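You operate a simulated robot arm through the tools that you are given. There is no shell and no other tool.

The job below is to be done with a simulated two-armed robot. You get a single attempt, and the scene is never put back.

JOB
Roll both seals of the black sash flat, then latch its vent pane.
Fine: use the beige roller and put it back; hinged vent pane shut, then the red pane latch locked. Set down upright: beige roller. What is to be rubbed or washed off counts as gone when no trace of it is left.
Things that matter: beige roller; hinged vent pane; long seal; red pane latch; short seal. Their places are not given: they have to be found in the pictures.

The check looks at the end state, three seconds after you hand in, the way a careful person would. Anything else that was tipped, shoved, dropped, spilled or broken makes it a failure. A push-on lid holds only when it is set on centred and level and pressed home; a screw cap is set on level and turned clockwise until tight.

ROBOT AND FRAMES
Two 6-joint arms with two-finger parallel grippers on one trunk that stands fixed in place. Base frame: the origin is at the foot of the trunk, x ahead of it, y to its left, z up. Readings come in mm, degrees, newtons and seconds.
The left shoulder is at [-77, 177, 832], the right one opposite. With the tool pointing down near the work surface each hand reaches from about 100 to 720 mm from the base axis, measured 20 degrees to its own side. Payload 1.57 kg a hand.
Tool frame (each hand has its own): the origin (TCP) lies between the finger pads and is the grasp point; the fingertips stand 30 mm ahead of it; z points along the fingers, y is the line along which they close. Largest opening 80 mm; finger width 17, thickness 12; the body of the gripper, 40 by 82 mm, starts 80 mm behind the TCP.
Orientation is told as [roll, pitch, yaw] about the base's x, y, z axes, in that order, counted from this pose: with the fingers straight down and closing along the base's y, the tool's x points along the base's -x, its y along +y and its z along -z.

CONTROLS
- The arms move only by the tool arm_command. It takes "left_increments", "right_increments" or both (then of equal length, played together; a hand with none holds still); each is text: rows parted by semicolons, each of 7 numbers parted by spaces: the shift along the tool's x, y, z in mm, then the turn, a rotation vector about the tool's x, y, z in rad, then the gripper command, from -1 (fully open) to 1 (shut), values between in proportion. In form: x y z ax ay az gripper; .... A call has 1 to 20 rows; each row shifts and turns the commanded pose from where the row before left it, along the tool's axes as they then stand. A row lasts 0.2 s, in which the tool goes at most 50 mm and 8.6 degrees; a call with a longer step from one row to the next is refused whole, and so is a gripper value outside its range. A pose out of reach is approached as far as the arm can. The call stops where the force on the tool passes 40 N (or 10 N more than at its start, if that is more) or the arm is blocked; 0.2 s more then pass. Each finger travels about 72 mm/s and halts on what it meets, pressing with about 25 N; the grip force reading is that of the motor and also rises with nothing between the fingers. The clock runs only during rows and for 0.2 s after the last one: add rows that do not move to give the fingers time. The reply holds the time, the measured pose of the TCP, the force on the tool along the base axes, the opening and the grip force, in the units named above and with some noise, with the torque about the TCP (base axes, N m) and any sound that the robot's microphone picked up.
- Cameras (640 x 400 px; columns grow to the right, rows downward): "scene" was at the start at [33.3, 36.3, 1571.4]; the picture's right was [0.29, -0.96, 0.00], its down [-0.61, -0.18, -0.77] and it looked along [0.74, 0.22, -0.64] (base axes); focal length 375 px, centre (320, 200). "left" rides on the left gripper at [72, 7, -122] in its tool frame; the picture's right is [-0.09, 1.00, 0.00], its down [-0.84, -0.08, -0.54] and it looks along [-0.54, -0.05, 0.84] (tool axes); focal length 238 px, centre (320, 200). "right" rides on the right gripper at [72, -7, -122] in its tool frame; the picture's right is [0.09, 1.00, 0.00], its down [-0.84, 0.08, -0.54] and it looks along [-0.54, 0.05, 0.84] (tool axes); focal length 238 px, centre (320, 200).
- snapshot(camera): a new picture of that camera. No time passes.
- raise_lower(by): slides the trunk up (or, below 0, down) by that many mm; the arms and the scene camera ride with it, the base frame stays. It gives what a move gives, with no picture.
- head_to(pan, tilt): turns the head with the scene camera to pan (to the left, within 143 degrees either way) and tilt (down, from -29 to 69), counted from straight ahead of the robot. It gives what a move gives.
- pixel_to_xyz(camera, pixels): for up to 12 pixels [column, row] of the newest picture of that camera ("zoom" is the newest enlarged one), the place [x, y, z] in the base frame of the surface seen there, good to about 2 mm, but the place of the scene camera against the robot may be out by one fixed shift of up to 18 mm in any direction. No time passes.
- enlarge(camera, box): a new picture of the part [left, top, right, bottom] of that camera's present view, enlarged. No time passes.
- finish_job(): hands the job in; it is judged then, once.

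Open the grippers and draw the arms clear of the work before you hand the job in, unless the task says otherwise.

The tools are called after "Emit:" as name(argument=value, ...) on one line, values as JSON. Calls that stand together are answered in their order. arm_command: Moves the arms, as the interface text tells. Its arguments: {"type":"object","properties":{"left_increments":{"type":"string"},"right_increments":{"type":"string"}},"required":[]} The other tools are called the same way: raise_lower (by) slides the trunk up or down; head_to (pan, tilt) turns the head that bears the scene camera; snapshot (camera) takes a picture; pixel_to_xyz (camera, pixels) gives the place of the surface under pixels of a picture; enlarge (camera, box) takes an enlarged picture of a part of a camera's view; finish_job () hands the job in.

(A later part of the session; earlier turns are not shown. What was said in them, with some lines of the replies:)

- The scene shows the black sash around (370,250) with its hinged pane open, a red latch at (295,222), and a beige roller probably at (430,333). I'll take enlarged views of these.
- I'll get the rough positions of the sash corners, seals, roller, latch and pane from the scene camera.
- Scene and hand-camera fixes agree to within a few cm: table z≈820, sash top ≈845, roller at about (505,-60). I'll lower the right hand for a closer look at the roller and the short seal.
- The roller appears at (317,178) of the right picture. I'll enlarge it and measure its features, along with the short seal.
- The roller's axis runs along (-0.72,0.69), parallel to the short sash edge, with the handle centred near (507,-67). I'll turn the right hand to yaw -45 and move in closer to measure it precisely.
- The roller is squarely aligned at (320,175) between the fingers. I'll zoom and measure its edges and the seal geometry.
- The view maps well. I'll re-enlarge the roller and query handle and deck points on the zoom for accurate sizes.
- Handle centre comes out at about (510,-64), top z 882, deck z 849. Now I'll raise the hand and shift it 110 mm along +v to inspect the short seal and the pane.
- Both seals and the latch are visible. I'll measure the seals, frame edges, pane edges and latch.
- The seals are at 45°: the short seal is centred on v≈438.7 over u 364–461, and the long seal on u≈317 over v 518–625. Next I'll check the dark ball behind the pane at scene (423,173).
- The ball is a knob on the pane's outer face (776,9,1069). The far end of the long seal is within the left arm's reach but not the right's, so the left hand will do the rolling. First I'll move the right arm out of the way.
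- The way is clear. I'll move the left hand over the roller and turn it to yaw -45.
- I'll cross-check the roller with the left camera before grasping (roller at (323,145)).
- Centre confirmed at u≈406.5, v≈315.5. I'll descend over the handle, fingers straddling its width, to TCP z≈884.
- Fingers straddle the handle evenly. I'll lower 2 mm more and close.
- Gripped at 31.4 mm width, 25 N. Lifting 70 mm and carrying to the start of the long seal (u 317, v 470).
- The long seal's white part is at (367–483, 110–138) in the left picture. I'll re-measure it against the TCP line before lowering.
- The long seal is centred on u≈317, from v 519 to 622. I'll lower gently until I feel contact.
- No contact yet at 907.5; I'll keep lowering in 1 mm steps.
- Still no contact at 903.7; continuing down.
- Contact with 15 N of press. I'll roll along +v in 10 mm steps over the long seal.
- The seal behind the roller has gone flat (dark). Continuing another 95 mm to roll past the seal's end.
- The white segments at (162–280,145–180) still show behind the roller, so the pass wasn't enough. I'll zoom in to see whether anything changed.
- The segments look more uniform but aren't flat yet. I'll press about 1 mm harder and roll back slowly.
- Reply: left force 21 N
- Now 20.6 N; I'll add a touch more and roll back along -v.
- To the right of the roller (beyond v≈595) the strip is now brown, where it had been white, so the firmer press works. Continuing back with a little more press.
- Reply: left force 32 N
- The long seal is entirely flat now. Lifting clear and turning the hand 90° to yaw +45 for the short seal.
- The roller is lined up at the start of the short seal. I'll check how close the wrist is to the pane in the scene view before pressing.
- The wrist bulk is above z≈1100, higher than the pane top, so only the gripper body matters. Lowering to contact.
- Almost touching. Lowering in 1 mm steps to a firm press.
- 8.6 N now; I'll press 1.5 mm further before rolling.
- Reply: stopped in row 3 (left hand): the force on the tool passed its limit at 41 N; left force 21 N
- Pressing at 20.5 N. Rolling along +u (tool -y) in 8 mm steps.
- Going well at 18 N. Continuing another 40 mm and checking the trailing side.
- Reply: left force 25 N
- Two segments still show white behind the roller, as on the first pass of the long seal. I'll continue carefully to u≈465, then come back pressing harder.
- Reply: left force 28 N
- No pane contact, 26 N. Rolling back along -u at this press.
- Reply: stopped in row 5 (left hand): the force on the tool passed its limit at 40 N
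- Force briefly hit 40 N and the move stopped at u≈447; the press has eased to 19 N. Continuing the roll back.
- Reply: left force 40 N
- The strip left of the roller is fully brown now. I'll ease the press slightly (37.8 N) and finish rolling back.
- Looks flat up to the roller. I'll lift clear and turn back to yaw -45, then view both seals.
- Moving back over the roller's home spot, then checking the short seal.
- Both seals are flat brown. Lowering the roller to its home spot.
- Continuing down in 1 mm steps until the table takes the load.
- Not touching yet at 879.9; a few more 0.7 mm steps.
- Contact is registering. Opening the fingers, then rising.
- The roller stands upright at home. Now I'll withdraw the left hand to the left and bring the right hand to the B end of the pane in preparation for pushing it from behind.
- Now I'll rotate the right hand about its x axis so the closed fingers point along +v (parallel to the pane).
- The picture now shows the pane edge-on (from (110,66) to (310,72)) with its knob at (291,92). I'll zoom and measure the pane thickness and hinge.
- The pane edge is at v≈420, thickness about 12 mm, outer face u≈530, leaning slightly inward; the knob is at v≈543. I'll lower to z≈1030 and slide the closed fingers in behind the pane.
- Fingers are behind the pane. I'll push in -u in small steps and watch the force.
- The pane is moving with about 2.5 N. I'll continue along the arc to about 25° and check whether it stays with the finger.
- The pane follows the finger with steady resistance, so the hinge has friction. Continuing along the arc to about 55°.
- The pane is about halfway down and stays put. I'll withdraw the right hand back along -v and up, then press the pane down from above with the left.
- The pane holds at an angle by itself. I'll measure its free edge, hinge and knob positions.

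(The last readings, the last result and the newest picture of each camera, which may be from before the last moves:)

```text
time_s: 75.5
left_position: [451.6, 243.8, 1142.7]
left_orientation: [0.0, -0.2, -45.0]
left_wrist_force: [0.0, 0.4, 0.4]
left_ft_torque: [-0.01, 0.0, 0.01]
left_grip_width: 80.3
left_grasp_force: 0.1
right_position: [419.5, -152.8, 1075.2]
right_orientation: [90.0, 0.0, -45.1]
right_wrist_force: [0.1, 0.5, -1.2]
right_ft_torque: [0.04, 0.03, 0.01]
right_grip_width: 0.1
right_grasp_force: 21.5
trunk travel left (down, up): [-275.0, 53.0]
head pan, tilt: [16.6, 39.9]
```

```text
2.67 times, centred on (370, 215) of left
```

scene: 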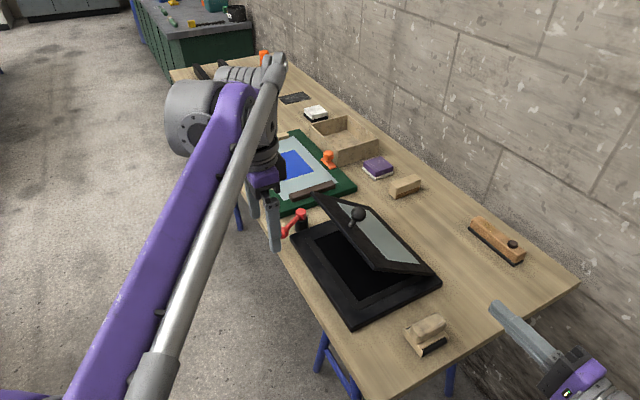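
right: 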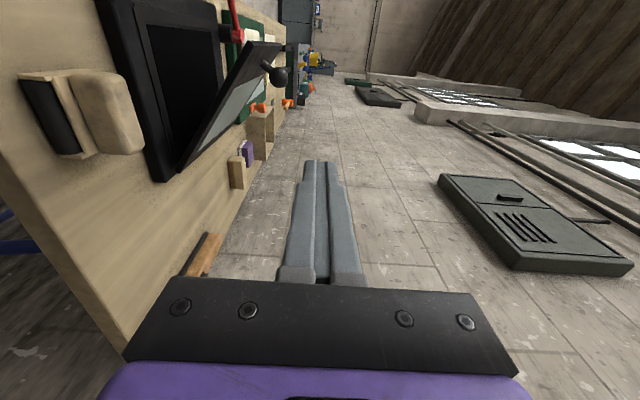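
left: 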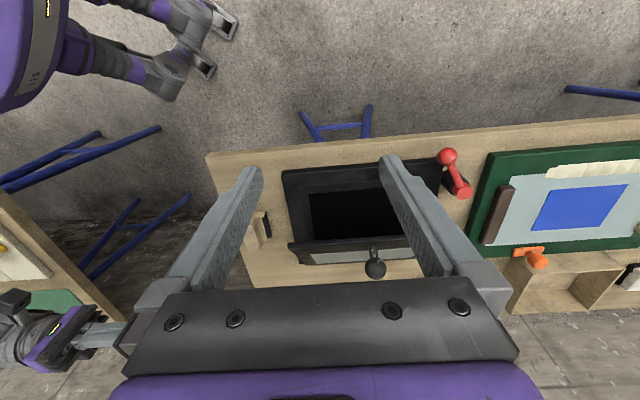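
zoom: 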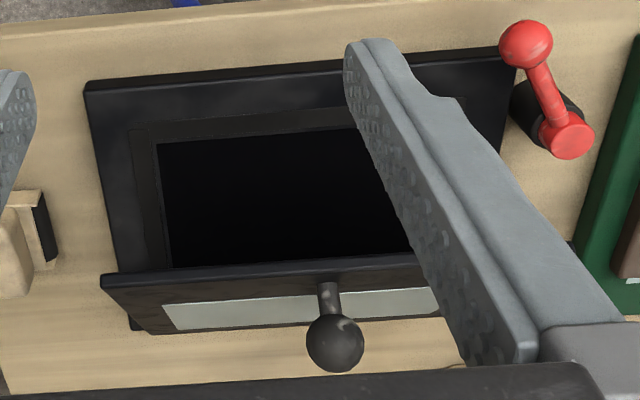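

Pane at ~55°, free edge near z 984, knob at v≈560. I'll close the left fingers and position them above the pane at u 362, v 485.

Emit:
arm_command(left_increments="0 0 0 0 0 0 1; -43 -1.3 0 0 0 0 1; -43 -1.3 0 0 0 0 1; -43 -1.3 0 0 0 0 1; -43 -1.3 0 0 0 0 1; -43 -1.3 0 0 0 0 1; 0 0 40 0 0 0 1; 0 0 40 0 0 0 1; 0 0 0 0 0 0 1")

Emit:
snapshot(camera="left")

Emit:
snapshot(camera="scene")

```text
time_s: 77.5
left_position: [579.1, 102.5, 1059.0]
left_orientation: [0.1, -0.1, -45.0]
left_wrist_force: [0.0, -0.5, -0.6]
left_ft_torque: [-0.03, -0.01, 0.01]
left_grip_width: 0.0
left_grasp_force: 21.5
left hand out of reach, approached as far as the arm can: row 6
right_position: [419.9, -152.2, 1075.8]
right_orientation: [89.9, -0.1, -45.0]
right_wrist_force: [0.8, -0.6, 0.5]
right_ft_torque: [0.04, 0.01, -0.01]
right_grip_width: 0.0
right_grasp_force: 21.1
trunk travel left (down, up): [-275.0, 53.0]
head pan, tilt: [16.6, 39.9]
```

```text
taken
```

left: 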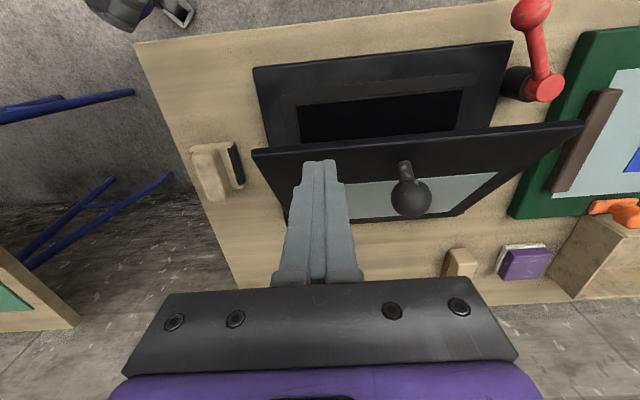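

```text
taken
```

scene: 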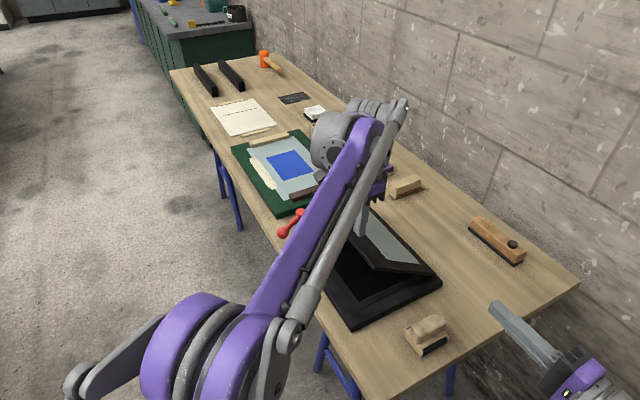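

The high pose clipped the reach (u=337 now). I'll come down 20 mm, then shift +u by 25 mm, then touch down on the pane.

Emit:
arm_command(left_increments="0 0 20 0 0 0 1; -13 0 0 0 0 0 1; -12 0 0 0 0 0 1; 0 0 0 0 0 0 1")

```text
time_s: 78.5
left_position: [594.5, 84.7, 1039.3]
left_orientation: [0.2, -0.1, -45.1]
left_wrist_force: [0.8, 0.3, -0.1]
left_ft_torque: [0.0, -0.02, 0.0]
left_grip_width: 0.3
left_grasp_force: 21.3
right_position: [421.0, -151.4, 1074.1]
right_orientation: [90.0, 0.0, -45.0]
right_wrist_force: [-0.7, 0.1, 0.3]
right_ft_torque: [-0.04, 0.02, -0.01]
right_grip_width: 0.0
right_grasp_force: 21.1
trunk travel left (down, up): [-275.0, 53.0]
head pan, tilt: [16.6, 39.9]
```

Tip at z≈1009 over the pane. Descending to contact, then following the arc down to about 75°.

Emit:
arm_command(left_increments="0 0 20 0 0 0 1; 0 0 12 0 0 0 1; 0 0 5 0 0 0 1; 3 0 5 0 0 0 1; 3 0 5 0 0 0 1; 3 0 5 0 0 0 1; 3 0 5 0 0 0 1; 3 0 6 0 0 0 1; 3 0 6 0 0 0 1; 2.5 0 6 0 0 0 1; 2.5 0 6 0 0 0 1; 2 0 6 0 0 0 1; 0 0 0 0 0 0 1")

Emit:
snapshot(camera="left")

Emit:
snapshot(camera="right")

```text
time_s: 81.3
left_position: [577.3, 102.6, 952.3]
left_orientation: [0.1, -0.2, -45.0]
left_wrist_force: [-0.2, -0.7, -0.5]
left_ft_torque: [0.0, 0.0, 0.0]
left_grip_width: 0.1
left_grasp_force: 21.2
right_position: [420.8, -151.7, 1075.2]
right_orientation: [90.0, 0.1, -45.0]
right_wrist_force: [-0.5, 0.6, 0.5]
right_ft_torque: [0.04, 0.01, 0.03]
right_grip_width: 0.1
right_grasp_force: 21.9
trunk travel left (down, up): [-275.0, 53.0]
head pan, tilt: [16.6, 39.9]
```

```text
taken
```

left: 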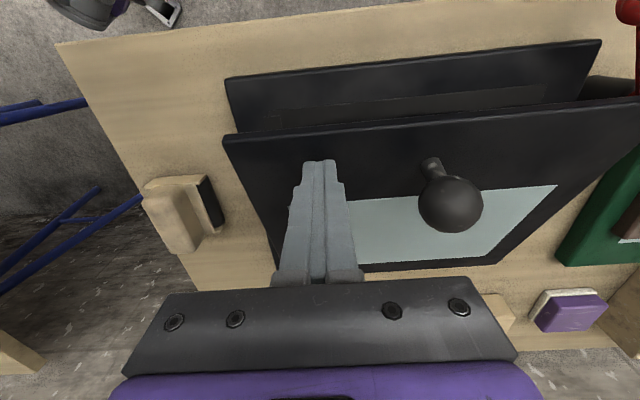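

```text
taken
```

right: 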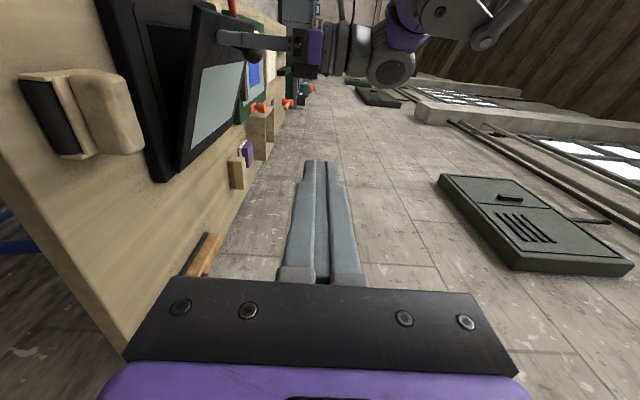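

The pane follows down smoothly (~72°). Continuing to press it toward shut.

Emit:
arm_command(left_increments="1.5 0 6 0 0 0 1; 1.5 0 6 0 0 0 1; 1.5 0 6 0 0 0 1; 1.5 0 6 0 0 0 1; 1 0 6 0 0 0 1; 1 0 6 0 0 0 1; 1 0 6 0 0 0 1; 0.5 0 5 0 0 0 1; 0.5 0 5 0 0 0 1; 0 0 3 0 0 0 1; 0 0 0 0 0 0 1")

Emit:
snapshot(camera="left")

Emit:
snapshot(camera="right")

```text
time_s: 83.7
left_position: [571.9, 109.5, 896.9]
left_orientation: [0.1, -0.2, -45.1]
left_wrist_force: [-0.5, 0.7, 0.9]
left_ft_torque: [0.0, -0.02, 0.02]
left_grip_width: 0.0
left_grasp_force: 21.8
right_position: [420.0, -151.3, 1075.1]
right_orientation: [90.1, -0.1, -45.0]
right_wrist_force: [-0.2, 0.3, -0.7]
right_ft_torque: [0.0, 0.01, 0.02]
right_grip_width: 0.3
right_grasp_force: 21.4
trunk travel left (down, up): [-275.0, 53.0]
head pan, tilt: [16.6, 39.9]
```

```text
taken
```

left: 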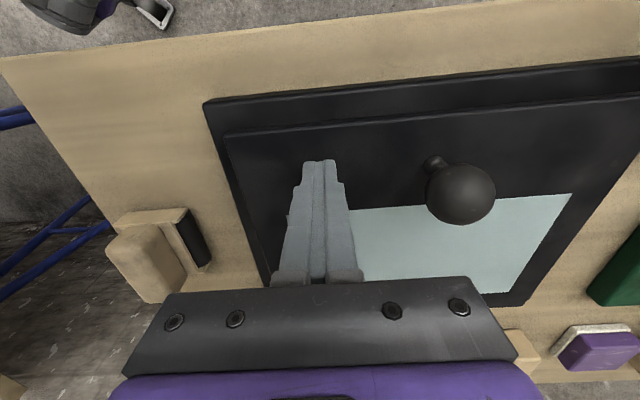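

```text
taken
```

right: 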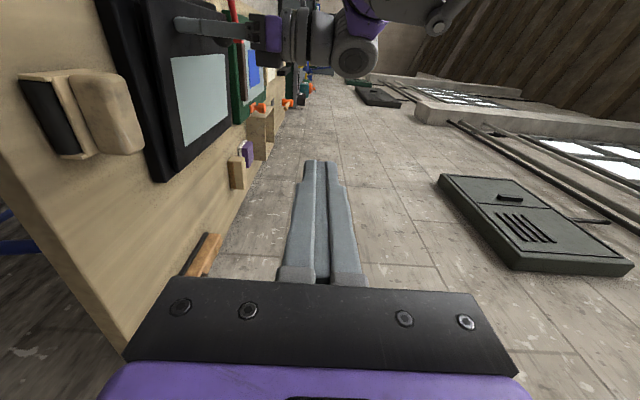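

Nearly shut with the tip at z≈867. Pressing the last few millimetres until the force rises.

Emit:
arm_command(left_increments="0 0 2 0 0 0 1; 0 0 2 0 0 0 1; 0 0 1 0 0 0 1; 0 0 1 0 0 0 1; 0 0 0 0 0 0 1")

```text
time_s: 84.9
left_position: [571.1, 109.2, 890.5]
left_orientation: [0.1, -0.2, -45.0]
left_wrist_force: [-0.6, -0.2, -0.9]
left_ft_torque: [0.02, -0.01, 0.03]
left_grip_width: 0.0
left_grasp_force: 21.6
right_position: [420.2, -152.7, 1075.0]
right_orientation: [90.1, 0.1, -45.1]
right_wrist_force: [0.1, 0.9, -0.7]
right_ft_torque: [0.01, 0.02, 0.01]
right_grip_width: 0.0
right_grasp_force: 21.9
trunk travel left (down, up): [-275.0, 53.0]
head pan, tilt: [16.6, 39.9]
```

No resistance yet at tip z≈860; continuing down.

Emit:
arm_command(left_increments="0 0 1 0 0 0 1; 0 0 1 0 0 0 1; 0 0 1 0 0 0 1; 0 0 1 0 0 0 1; 0 0 1 0 0 0 1; 0 0 0 0 0 0 1")

Emit:
snapshot(camera="right")

Emit:
enlarge(camera="right", box=[80, 0, 280, 190])

```text
time_s: 86.3
left_position: [570.2, 108.8, 885.2]
left_orientation: [0.1, -0.1, -45.0]
left_wrist_force: [0.5, 0.4, -0.2]
left_ft_torque: [0.03, -0.02, -0.01]
left_grip_width: 0.0
left_grasp_force: 21.1
right_position: [420.2, -152.8, 1074.2]
right_orientation: [90.0, 0.1, -45.0]
right_wrist_force: [-0.1, 0.2, 0.0]
right_ft_torque: [-0.02, -0.01, 0.01]
right_grip_width: 0.2
right_grasp_force: 21.5
trunk travel left (down, up): [-275.0, 53.0]
head pan, tilt: [16.6, 39.9]
```

```text
taken
```

right: 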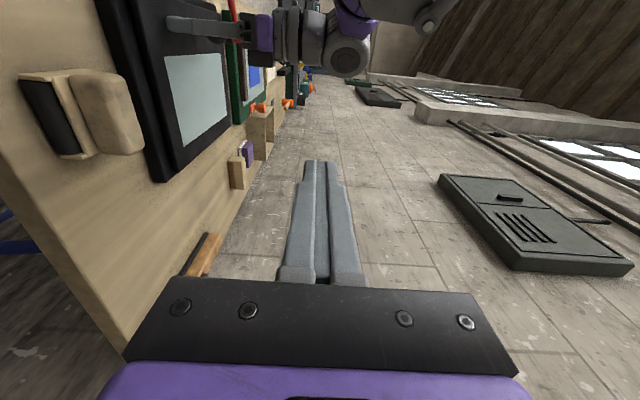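

```text
2.11 times, centred on (180, 95) of right
```

zoom: 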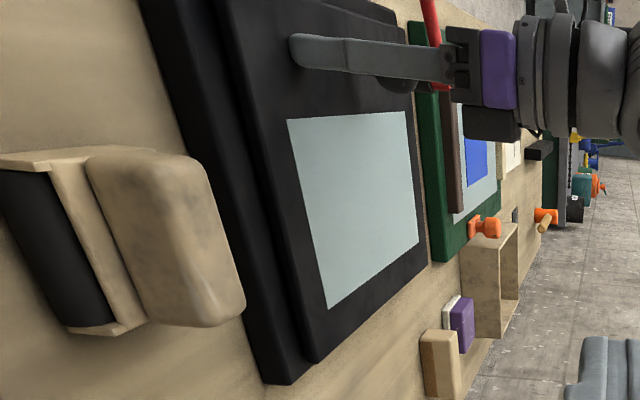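

Tip z≈855 and the pane looks nearly flat. Pressing further until contact force builds.

Emit:
arm_command(left_increments="0 0 1 0 0 0 1; 0 0 1 0 0 0 1; 0 0 1 0 0 0 1; 0 0 1 0 0 0 1; 0 0 1 0 0 0 1; 0 0 0 0 0 0 1")

```text
time_s: 87.4
left_position: [571.8, 110.1, 883.8]
left_orientation: [0.3, -0.4, -44.9]
left_wrist_force: [3.4, -0.3, 23.7]
left_ft_torque: [0.09, 0.07, -0.01]
left_grip_width: 0.2
left_grasp_force: 21.1
right_position: [420.1, -152.6, 1075.2]
right_orientation: [90.0, -0.1, -45.0]
right_wrist_force: [-0.1, -0.8, 0.1]
right_ft_torque: [-0.02, 0.02, 0.0]
right_grip_width: 0.1
right_grasp_force: 21.2
trunk travel left (down, up): [-275.0, 53.0]
head pan, tilt: [16.6, 39.9]
stopped in row 5 (left hand): the force on the tool passed its limit at 43 N (the readings are from after the stop); the commanded pose is now the measured one
```

The pane is firmly shut (force 43 N at stop). I'll lift the left hand, avoiding the knob, and move toward the latch to view it.

Emit:
arm_command(left_increments="0 0 -30 0 0 0 1; 0 0 -40 0 0 0 1; 0 0 -40 0 0 0 1; 25 40 0 0 0 0 1; 25 40 0 0 0 0 1; 25 40 0 0 0 0 1; 25 40 0 0 0 0 1; 20 40 0 0 0 0 1; 0 0 0 0 0 0 1")

Emit:
snapshot(camera="left")

Emit:
snapshot(camera="scene")

```text
time_s: 89.4
left_position: [627.0, 335.4, 993.1]
left_orientation: [0.2, -0.3, -44.9]
left_wrist_force: [-0.3, 0.3, -1.0]
left_ft_torque: [0.01, -0.04, 0.02]
left_grip_width: 0.1
left_grasp_force: 21.1
right_position: [420.2, -150.9, 1074.3]
right_orientation: [90.1, 0.0, -44.9]
right_wrist_force: [-0.4, -0.7, 0.1]
right_ft_torque: [-0.04, 0.01, -0.01]
right_grip_width: 0.0
right_grasp_force: 21.1
trunk travel left (down, up): [-275.0, 53.0]
head pan, tilt: [16.6, 39.9]
```

```text
taken
```

left: 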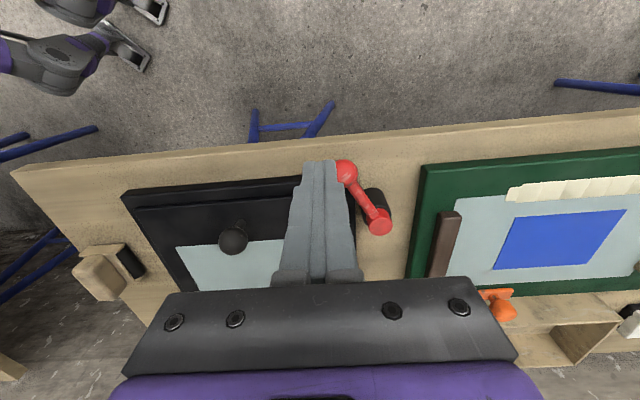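

```text
taken
```

scene: 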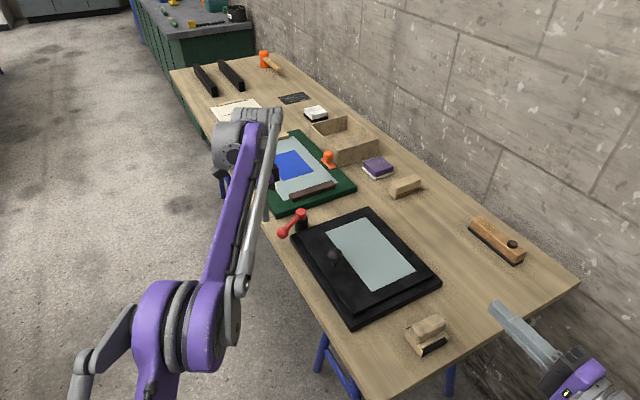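

The pane lies shut on the sash. I'll zoom on the latch and measure knob, lever and pivot.

Emit:
enlarge(camera="left", box=[320, 140, 440, 260])

Emit:
pixel_to_xyz(camera="left", pixels=[[348, 172], [346, 165], [353, 178], [380, 220], [384, 228], [365, 200], [374, 195], [200, 215], [150, 215], [300, 195], [128, 195], [250, 260]])

```text
3.33 times, centred on (380, 200) of left
```

zoom: 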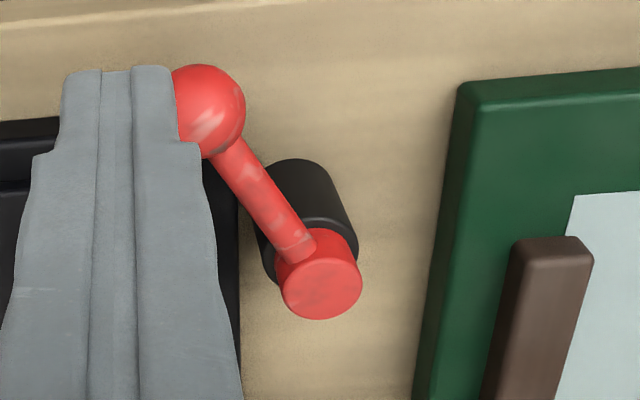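

```text
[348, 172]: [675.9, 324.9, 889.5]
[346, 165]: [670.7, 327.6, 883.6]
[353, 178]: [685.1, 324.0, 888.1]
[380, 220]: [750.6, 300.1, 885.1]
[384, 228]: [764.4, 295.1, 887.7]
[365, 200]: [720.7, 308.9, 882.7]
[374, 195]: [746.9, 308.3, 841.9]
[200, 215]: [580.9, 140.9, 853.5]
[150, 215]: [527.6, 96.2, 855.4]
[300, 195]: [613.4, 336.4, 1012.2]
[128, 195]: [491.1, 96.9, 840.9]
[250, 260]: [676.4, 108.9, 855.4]
```

Pivot is near (755,298), knob near (673,318,880). The lever must swing over the pane, toward -y. That spot is at the reach limit with the tool straight down, so I'll turn to yaw 0 and tilt the fingers 30° forward.

Emit:
arm_command(left_increments="0 0 0 0 0 -0.1309 1; 0 0 0 0 0 -0.1309 1; 0 0 0 0 0 -0.1309 1; 0 0 0 0 0 -0.1309 1; 0 0 0 0 0 -0.1309 1; 0 0 0 0 0 -0.1309 1; 0 0 0 0 -0.1309 0 1; 0 0 0 0 -0.1309 0 1; 0 0 0 0 -0.1309 0 1; 0 0 0 0 -0.1309 0 1; 0 30 0 0 0 0 1; 0 0 0 0 0 0 1")

Emit:
snapshot(camera="left")

```text
time_s: 92.0
left_position: [628.1, 366.2, 993.8]
left_orientation: [0.0, -30.4, 0.0]
left_wrist_force: [-0.3, -0.5, 0.3]
left_ft_torque: [0.02, 0.01, 0.03]
left_grip_width: 0.3
left_grasp_force: 21.2
right_position: [420.1, -151.4, 1075.2]
right_orientation: [90.1, 0.0, -44.9]
right_wrist_force: [-0.7, -0.3, 0.3]
right_ft_torque: [0.02, 0.0, -0.01]
right_grip_width: 0.1
right_grasp_force: 20.6
trunk travel left (down, up): [-275.0, 53.0]
head pan, tilt: [16.6, 39.9]
```

```text
taken
```

left: 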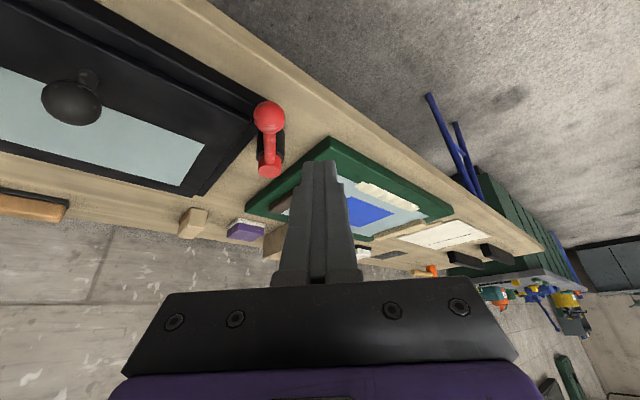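

The view now shows the latch knob at (269,116), pivot at (270,168), and the green board nearby. I'll measure them for clearance.

Emit:
pixel_to_xyz(camera="left", pixels=[[269, 116], [269, 105], [256, 117], [284, 117], [270, 168], [270, 145], [247, 205], [330, 140], [290, 172], [305, 160], [310, 120], [440, 215]])

Emit:
enlarge(camera="left", box=[210, 80, 370, 220])

```text
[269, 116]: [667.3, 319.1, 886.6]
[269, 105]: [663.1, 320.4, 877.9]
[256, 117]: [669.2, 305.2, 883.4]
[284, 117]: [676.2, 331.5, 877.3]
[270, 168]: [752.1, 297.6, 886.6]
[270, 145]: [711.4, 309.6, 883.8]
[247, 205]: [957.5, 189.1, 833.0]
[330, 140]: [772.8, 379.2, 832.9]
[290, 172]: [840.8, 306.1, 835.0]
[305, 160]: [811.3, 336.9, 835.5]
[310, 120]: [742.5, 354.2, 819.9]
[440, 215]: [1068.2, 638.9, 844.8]
```

```text
2.86 times, centred on (290, 150) of left
```

zoom: 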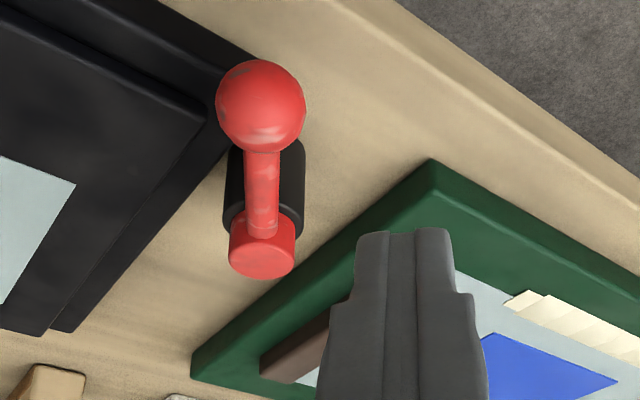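

Knob centre ≈(671,318,877), radius ~14. I'll lower the fingertips to the +y side of the knob at TCP (668,366,888).

Emit:
arm_command(left_increments="6.1 0 37.3 0 0 0 1; 6.1 0 37.3 0 0 0 1; 6.2 0 37.2 0 0 0 1; 0 0 0 0 0 0 1")

Emit:
snapshot(camera="left")

```text
time_s: 93.0
left_position: [668.8, 364.8, 887.0]
left_orientation: [0.0, -30.5, 0.0]
left_wrist_force: [-0.1, 0.2, 0.2]
left_ft_torque: [0.0, -0.01, -0.01]
left_grip_width: 0.0
left_grasp_force: 21.8
right_position: [418.4, -152.3, 1075.3]
right_orientation: [90.1, 0.1, -45.1]
right_wrist_force: [-0.4, 0.6, -0.5]
right_ft_torque: [0.02, 0.01, 0.03]
right_grip_width: 0.0
right_grasp_force: 21.6
trunk travel left (down, up): [-275.0, 53.0]
head pan, tilt: [16.6, 39.9]
```

```text
taken
```

left: 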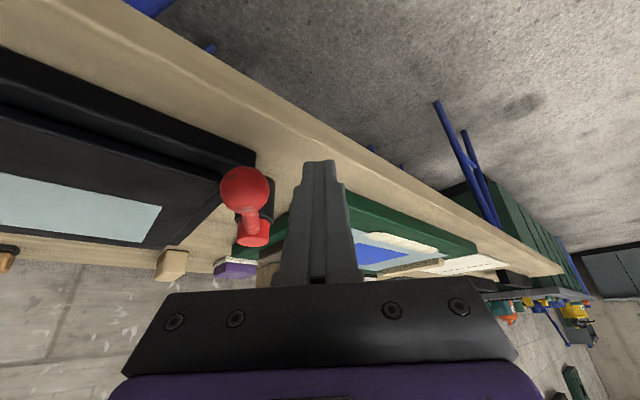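

Fingers are beside the knob. I'll raise 3 mm for clearance over the pane and push toward -y in 6 mm steps.

Emit:
arm_command(left_increments="-1.5 0 -2.6 0 0 0 1; 0 -8 0 0 0 0 1; 0 -6 0 0 0 0 1; 0 -6 0 0 0 0 1; 0 -6 0 0 0 0 1; 0 -6 0 0 0 0 1; 0 -6 0 0 0 0 1; 0 -6 0 0 0 0 1; 0 -6 0 0 0 0 1; 0 -6 0 0 0 0 1; 0 -6 0 0 0 0 1; 0 0 0 0 0 0 1")

Emit:
snapshot(camera="left")

Emit:
snapshot(camera="scene")

```text
time_s: 95.6
left_position: [669.1, 304.3, 889.5]
left_orientation: [-0.1, -30.4, 0.0]
left_wrist_force: [0.7, 1.2, 0.7]
left_ft_torque: [0.0, 0.05, -0.02]
left_grip_width: 0.2
left_grasp_force: 21.2
right_position: [420.3, -152.8, 1074.9]
right_orientation: [90.0, 0.0, -45.1]
right_wrist_force: [0.7, -0.9, -0.3]
right_ft_torque: [0.01, -0.02, -0.04]
right_grip_width: 0.2
right_grasp_force: 21.7
trunk travel left (down, up): [-275.0, 53.0]
head pan, tilt: [16.6, 39.9]
```

```text
taken
```

left: 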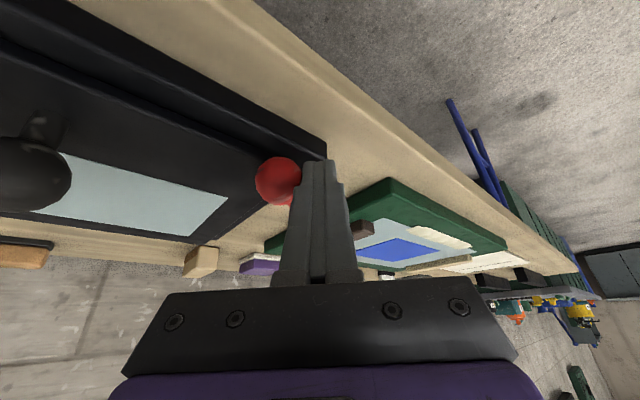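

```text
taken
```

scene: 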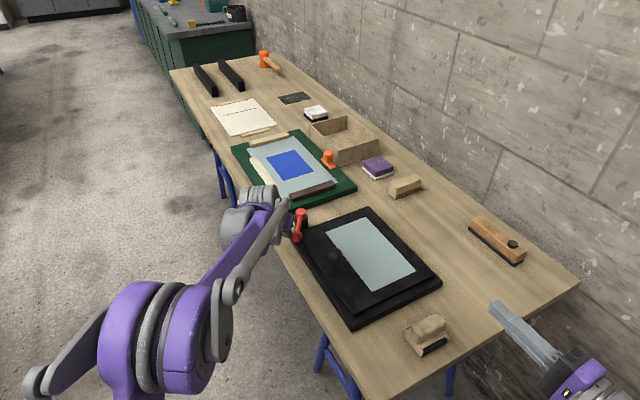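

The lever swings freely with ~1.5 N. Continuing along its arc.

Emit:
arm_command(left_increments="0 -6 0 0 0 0 1; 0 -6 0 0 0 0 1; 0 -6 0 0 0 0 1; -0.9 -6 0.5 0 0 0 1; -1.7 -6 1 0 0 0 1; -1.7 -6 1 0 0 0 1; -1.7 -6 1 0 0 0 1; -2.6 -5 1.5 0 0 0 1; -2.6 -5 1.5 0 0 0 1; 0 0 0 0 0 0 1")

Emit:
snapshot(camera="left")

Emit:
enlarge(camera="scene", box=[230, 160, 450, 300])

```text
time_s: 97.8
left_position: [679.0, 258.1, 889.3]
left_orientation: [-0.1, -30.3, 0.2]
left_wrist_force: [-23.0, 24.9, -4.1]
left_ft_torque: [0.45, 0.44, 0.24]
left_grip_width: 0.2
left_grasp_force: 21.8
right_position: [419.2, -149.1, 1075.1]
right_orientation: [90.0, -0.2, -45.0]
right_wrist_force: [-0.4, 0.4, -0.5]
right_ft_torque: [-0.02, -0.02, -0.01]
right_grip_width: 0.3
right_grasp_force: 21.2
trunk travel left (down, up): [-275.0, 53.0]
head pan, tilt: [16.6, 39.9]
```

```text
taken
```

left: 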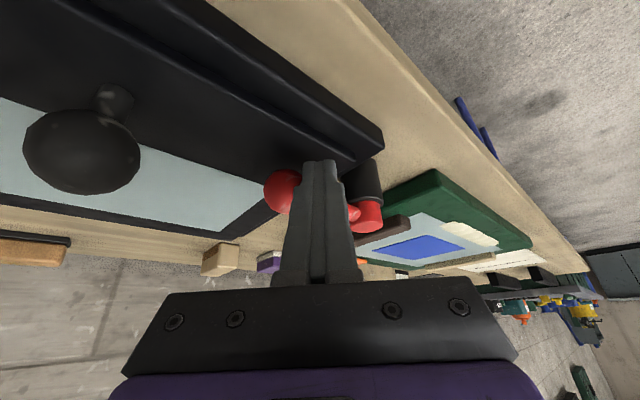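

```text
2.86 times, centred on (340, 230) of scene
```

zoom: 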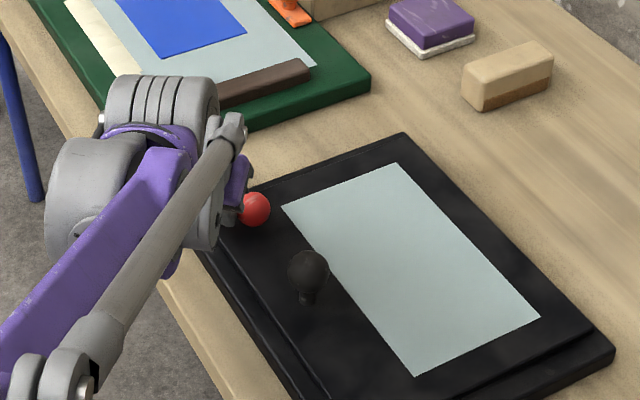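

Resistance jumped to 34 N, with the lever pointing over the pane: it has reached its end stop. I'll back off the finger and check.

Emit:
arm_command(left_increments="3 5 -1.5 0 0 0 1; 5 10 -10 0 0 0 1; 0 20 -30 0 0 0 1; 0 20 -40 0 0 0 1; 0 20 -45 0 0 0 1; 0 20 -45 0 0 0 1; 0 0 0 0 0 0 1")

Emit:
snapshot(camera="left")

Emit:
snapshot(camera="scene")

Emit:
enlarge(camera="scene", box=[270, 180, 470, 360])

```text
time_s: 99.4
left_position: [588.1, 347.5, 1033.9]
left_orientation: [-0.1, -30.3, 0.0]
left_wrist_force: [-0.3, -0.1, 0.2]
left_ft_torque: [-0.03, 0.01, 0.0]
left_grip_width: 0.0
left_grasp_force: 21.4
right_position: [419.8, -152.1, 1075.2]
right_orientation: [90.0, 0.0, -44.9]
right_wrist_force: [0.0, 0.2, 0.1]
right_ft_torque: [0.0, -0.03, -0.01]
right_grip_width: 0.1
right_grasp_force: 21.2
trunk travel left (down, up): [-275.0, 53.0]
head pan, tilt: [16.6, 39.9]
```

```text
taken
```

left: 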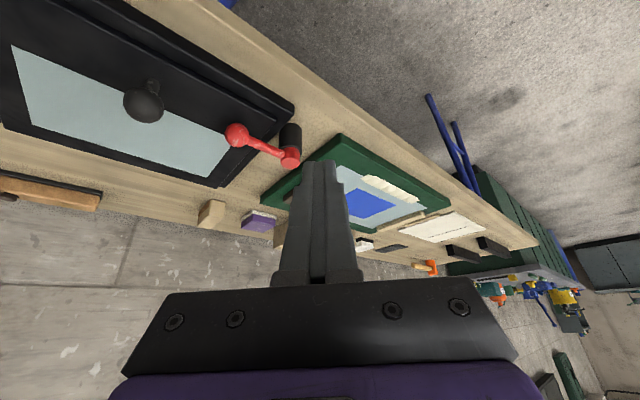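

```text
taken
```

scene: 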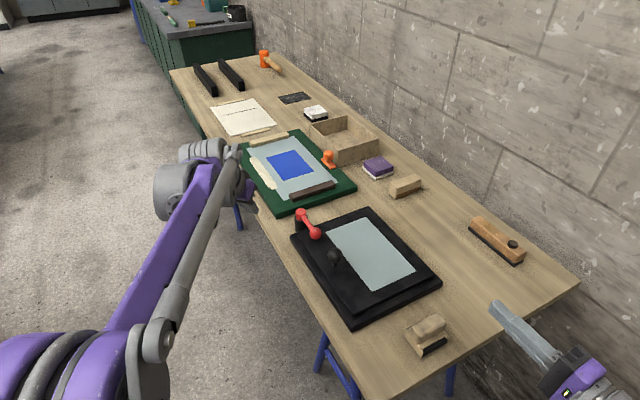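

```text
2.22 times, centred on (370, 270) of scene
```

zoom: 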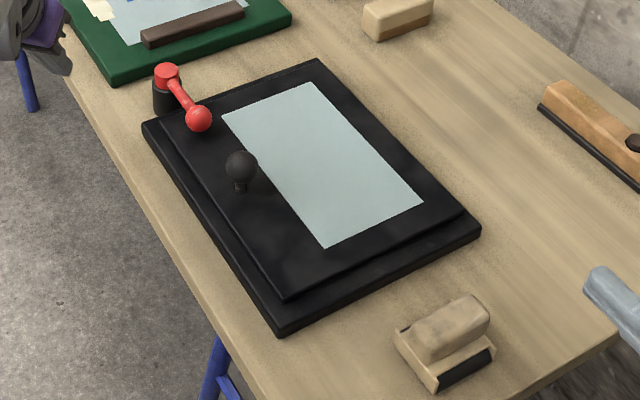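

The lever now lies across the pane. I'll verify the pane is level and the lever angle.

Emit:
pixel_to_xyz(camera="left", pixels=[[236, 134], [290, 157], [265, 148], [285, 100], [265, 120], [180, 60], [215, 175], [100, 40], [40, 110], [130, 75]])

Emit:
pixel_to_xyz(camera="scene", pixels=[[322, 248], [355, 302], [400, 290], [432, 272], [370, 215], [345, 225], [375, 260], [315, 258], [355, 322], [430, 320]])

```text
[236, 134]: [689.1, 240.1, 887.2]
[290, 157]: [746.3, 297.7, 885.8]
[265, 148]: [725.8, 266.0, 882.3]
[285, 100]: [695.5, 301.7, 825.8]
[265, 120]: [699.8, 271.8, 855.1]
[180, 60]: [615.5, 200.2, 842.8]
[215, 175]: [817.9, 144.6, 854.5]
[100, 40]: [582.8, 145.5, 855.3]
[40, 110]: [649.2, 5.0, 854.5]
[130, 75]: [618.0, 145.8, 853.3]
```

```text
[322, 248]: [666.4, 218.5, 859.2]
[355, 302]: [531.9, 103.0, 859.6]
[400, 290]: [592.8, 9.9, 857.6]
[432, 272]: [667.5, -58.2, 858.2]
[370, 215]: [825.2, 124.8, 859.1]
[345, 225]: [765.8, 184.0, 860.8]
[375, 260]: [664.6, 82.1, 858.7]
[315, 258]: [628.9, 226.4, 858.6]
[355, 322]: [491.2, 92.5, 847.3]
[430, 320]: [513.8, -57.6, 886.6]
```

The pane is level at z≈854 across its width and the lever lies at its stop. Opening both grippers and drawing the arms clear.

Emit:
arm_command(left_increments="0 0 -40 0 0 0 -1; 20 0 -40 0 0 0 -1; 20 0 -40 0 0 0 -1; 20 0 -30 0 0 0 -1; 0 0 0 0 0 0 -1", right_increments="0 10 -40 0 0 0 -1; 0 20 -40 0 0 0 -1; 0 20 -40 0 0 0 -1; 0 10 -30 0 0 0 -1; 0 0 0 0 0 0 -1")

Emit:
snapshot(camera="scene")

Emit:
enlarge(camera="scene", box=[270, 180, 470, 360])

```text
time_s: 100.6
left_position: [460.8, 347.6, 1133.2]
left_orientation: [-0.1, -30.2, 0.1]
left_wrist_force: [0.5, -0.1, -0.2]
left_ft_torque: [0.04, 0.01, -0.01]
left_grip_width: 79.8
left_grasp_force: 0.0
right_position: [313.4, -258.1, 1136.1]
right_orientation: [90.0, 0.1, -45.0]
right_wrist_force: [-0.3, -0.1, 0.3]
right_ft_torque: [0.01, -0.02, 0.02]
right_grip_width: 80.0
right_grasp_force: 0.1
trunk travel left (down, up): [-275.0, 53.0]
head pan, tilt: [16.6, 39.9]
```

```text
taken
```

scene: 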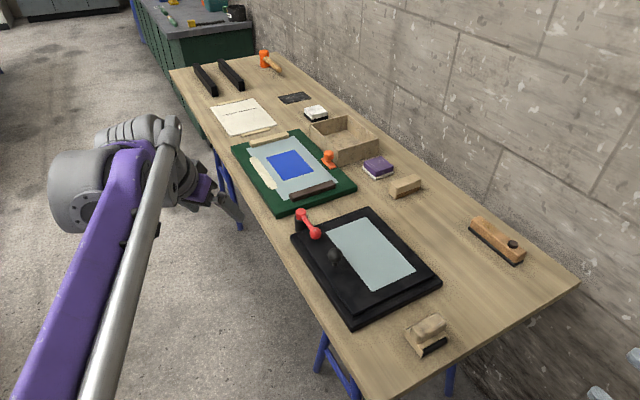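

```text
2.22 times, centred on (370, 270) of scene
```

zoom: 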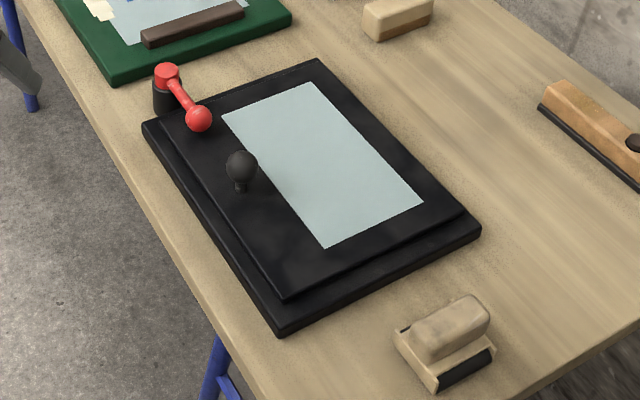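

Both seals were rolled flat, the pane is shut, and the red latch is locked over it. The roller stands upright in its place and both arms are clear with grippers open, so I'm handing in.

Emit:
finish_job()

```text
The job is handed in.
```

The job is done and handed in; I have no word yet on how it was judged.

- **Seals:** Both went fully flat, with no white left on either. Each needed a second, firmer pass with the beige roller.
- **Roller:** It is back in its original spot, standing upright.
- **Vent pane:** It is pressed shut and sits level, at about z 854 mm across its width.
- **Red latch:** I swung it over the pane until it hit its end stop. It stayed there when I backed off; the microphone picked up no click.

Nothing else appears to have been moved or knocked. Both grippers are open, and the arms are drawn clear.
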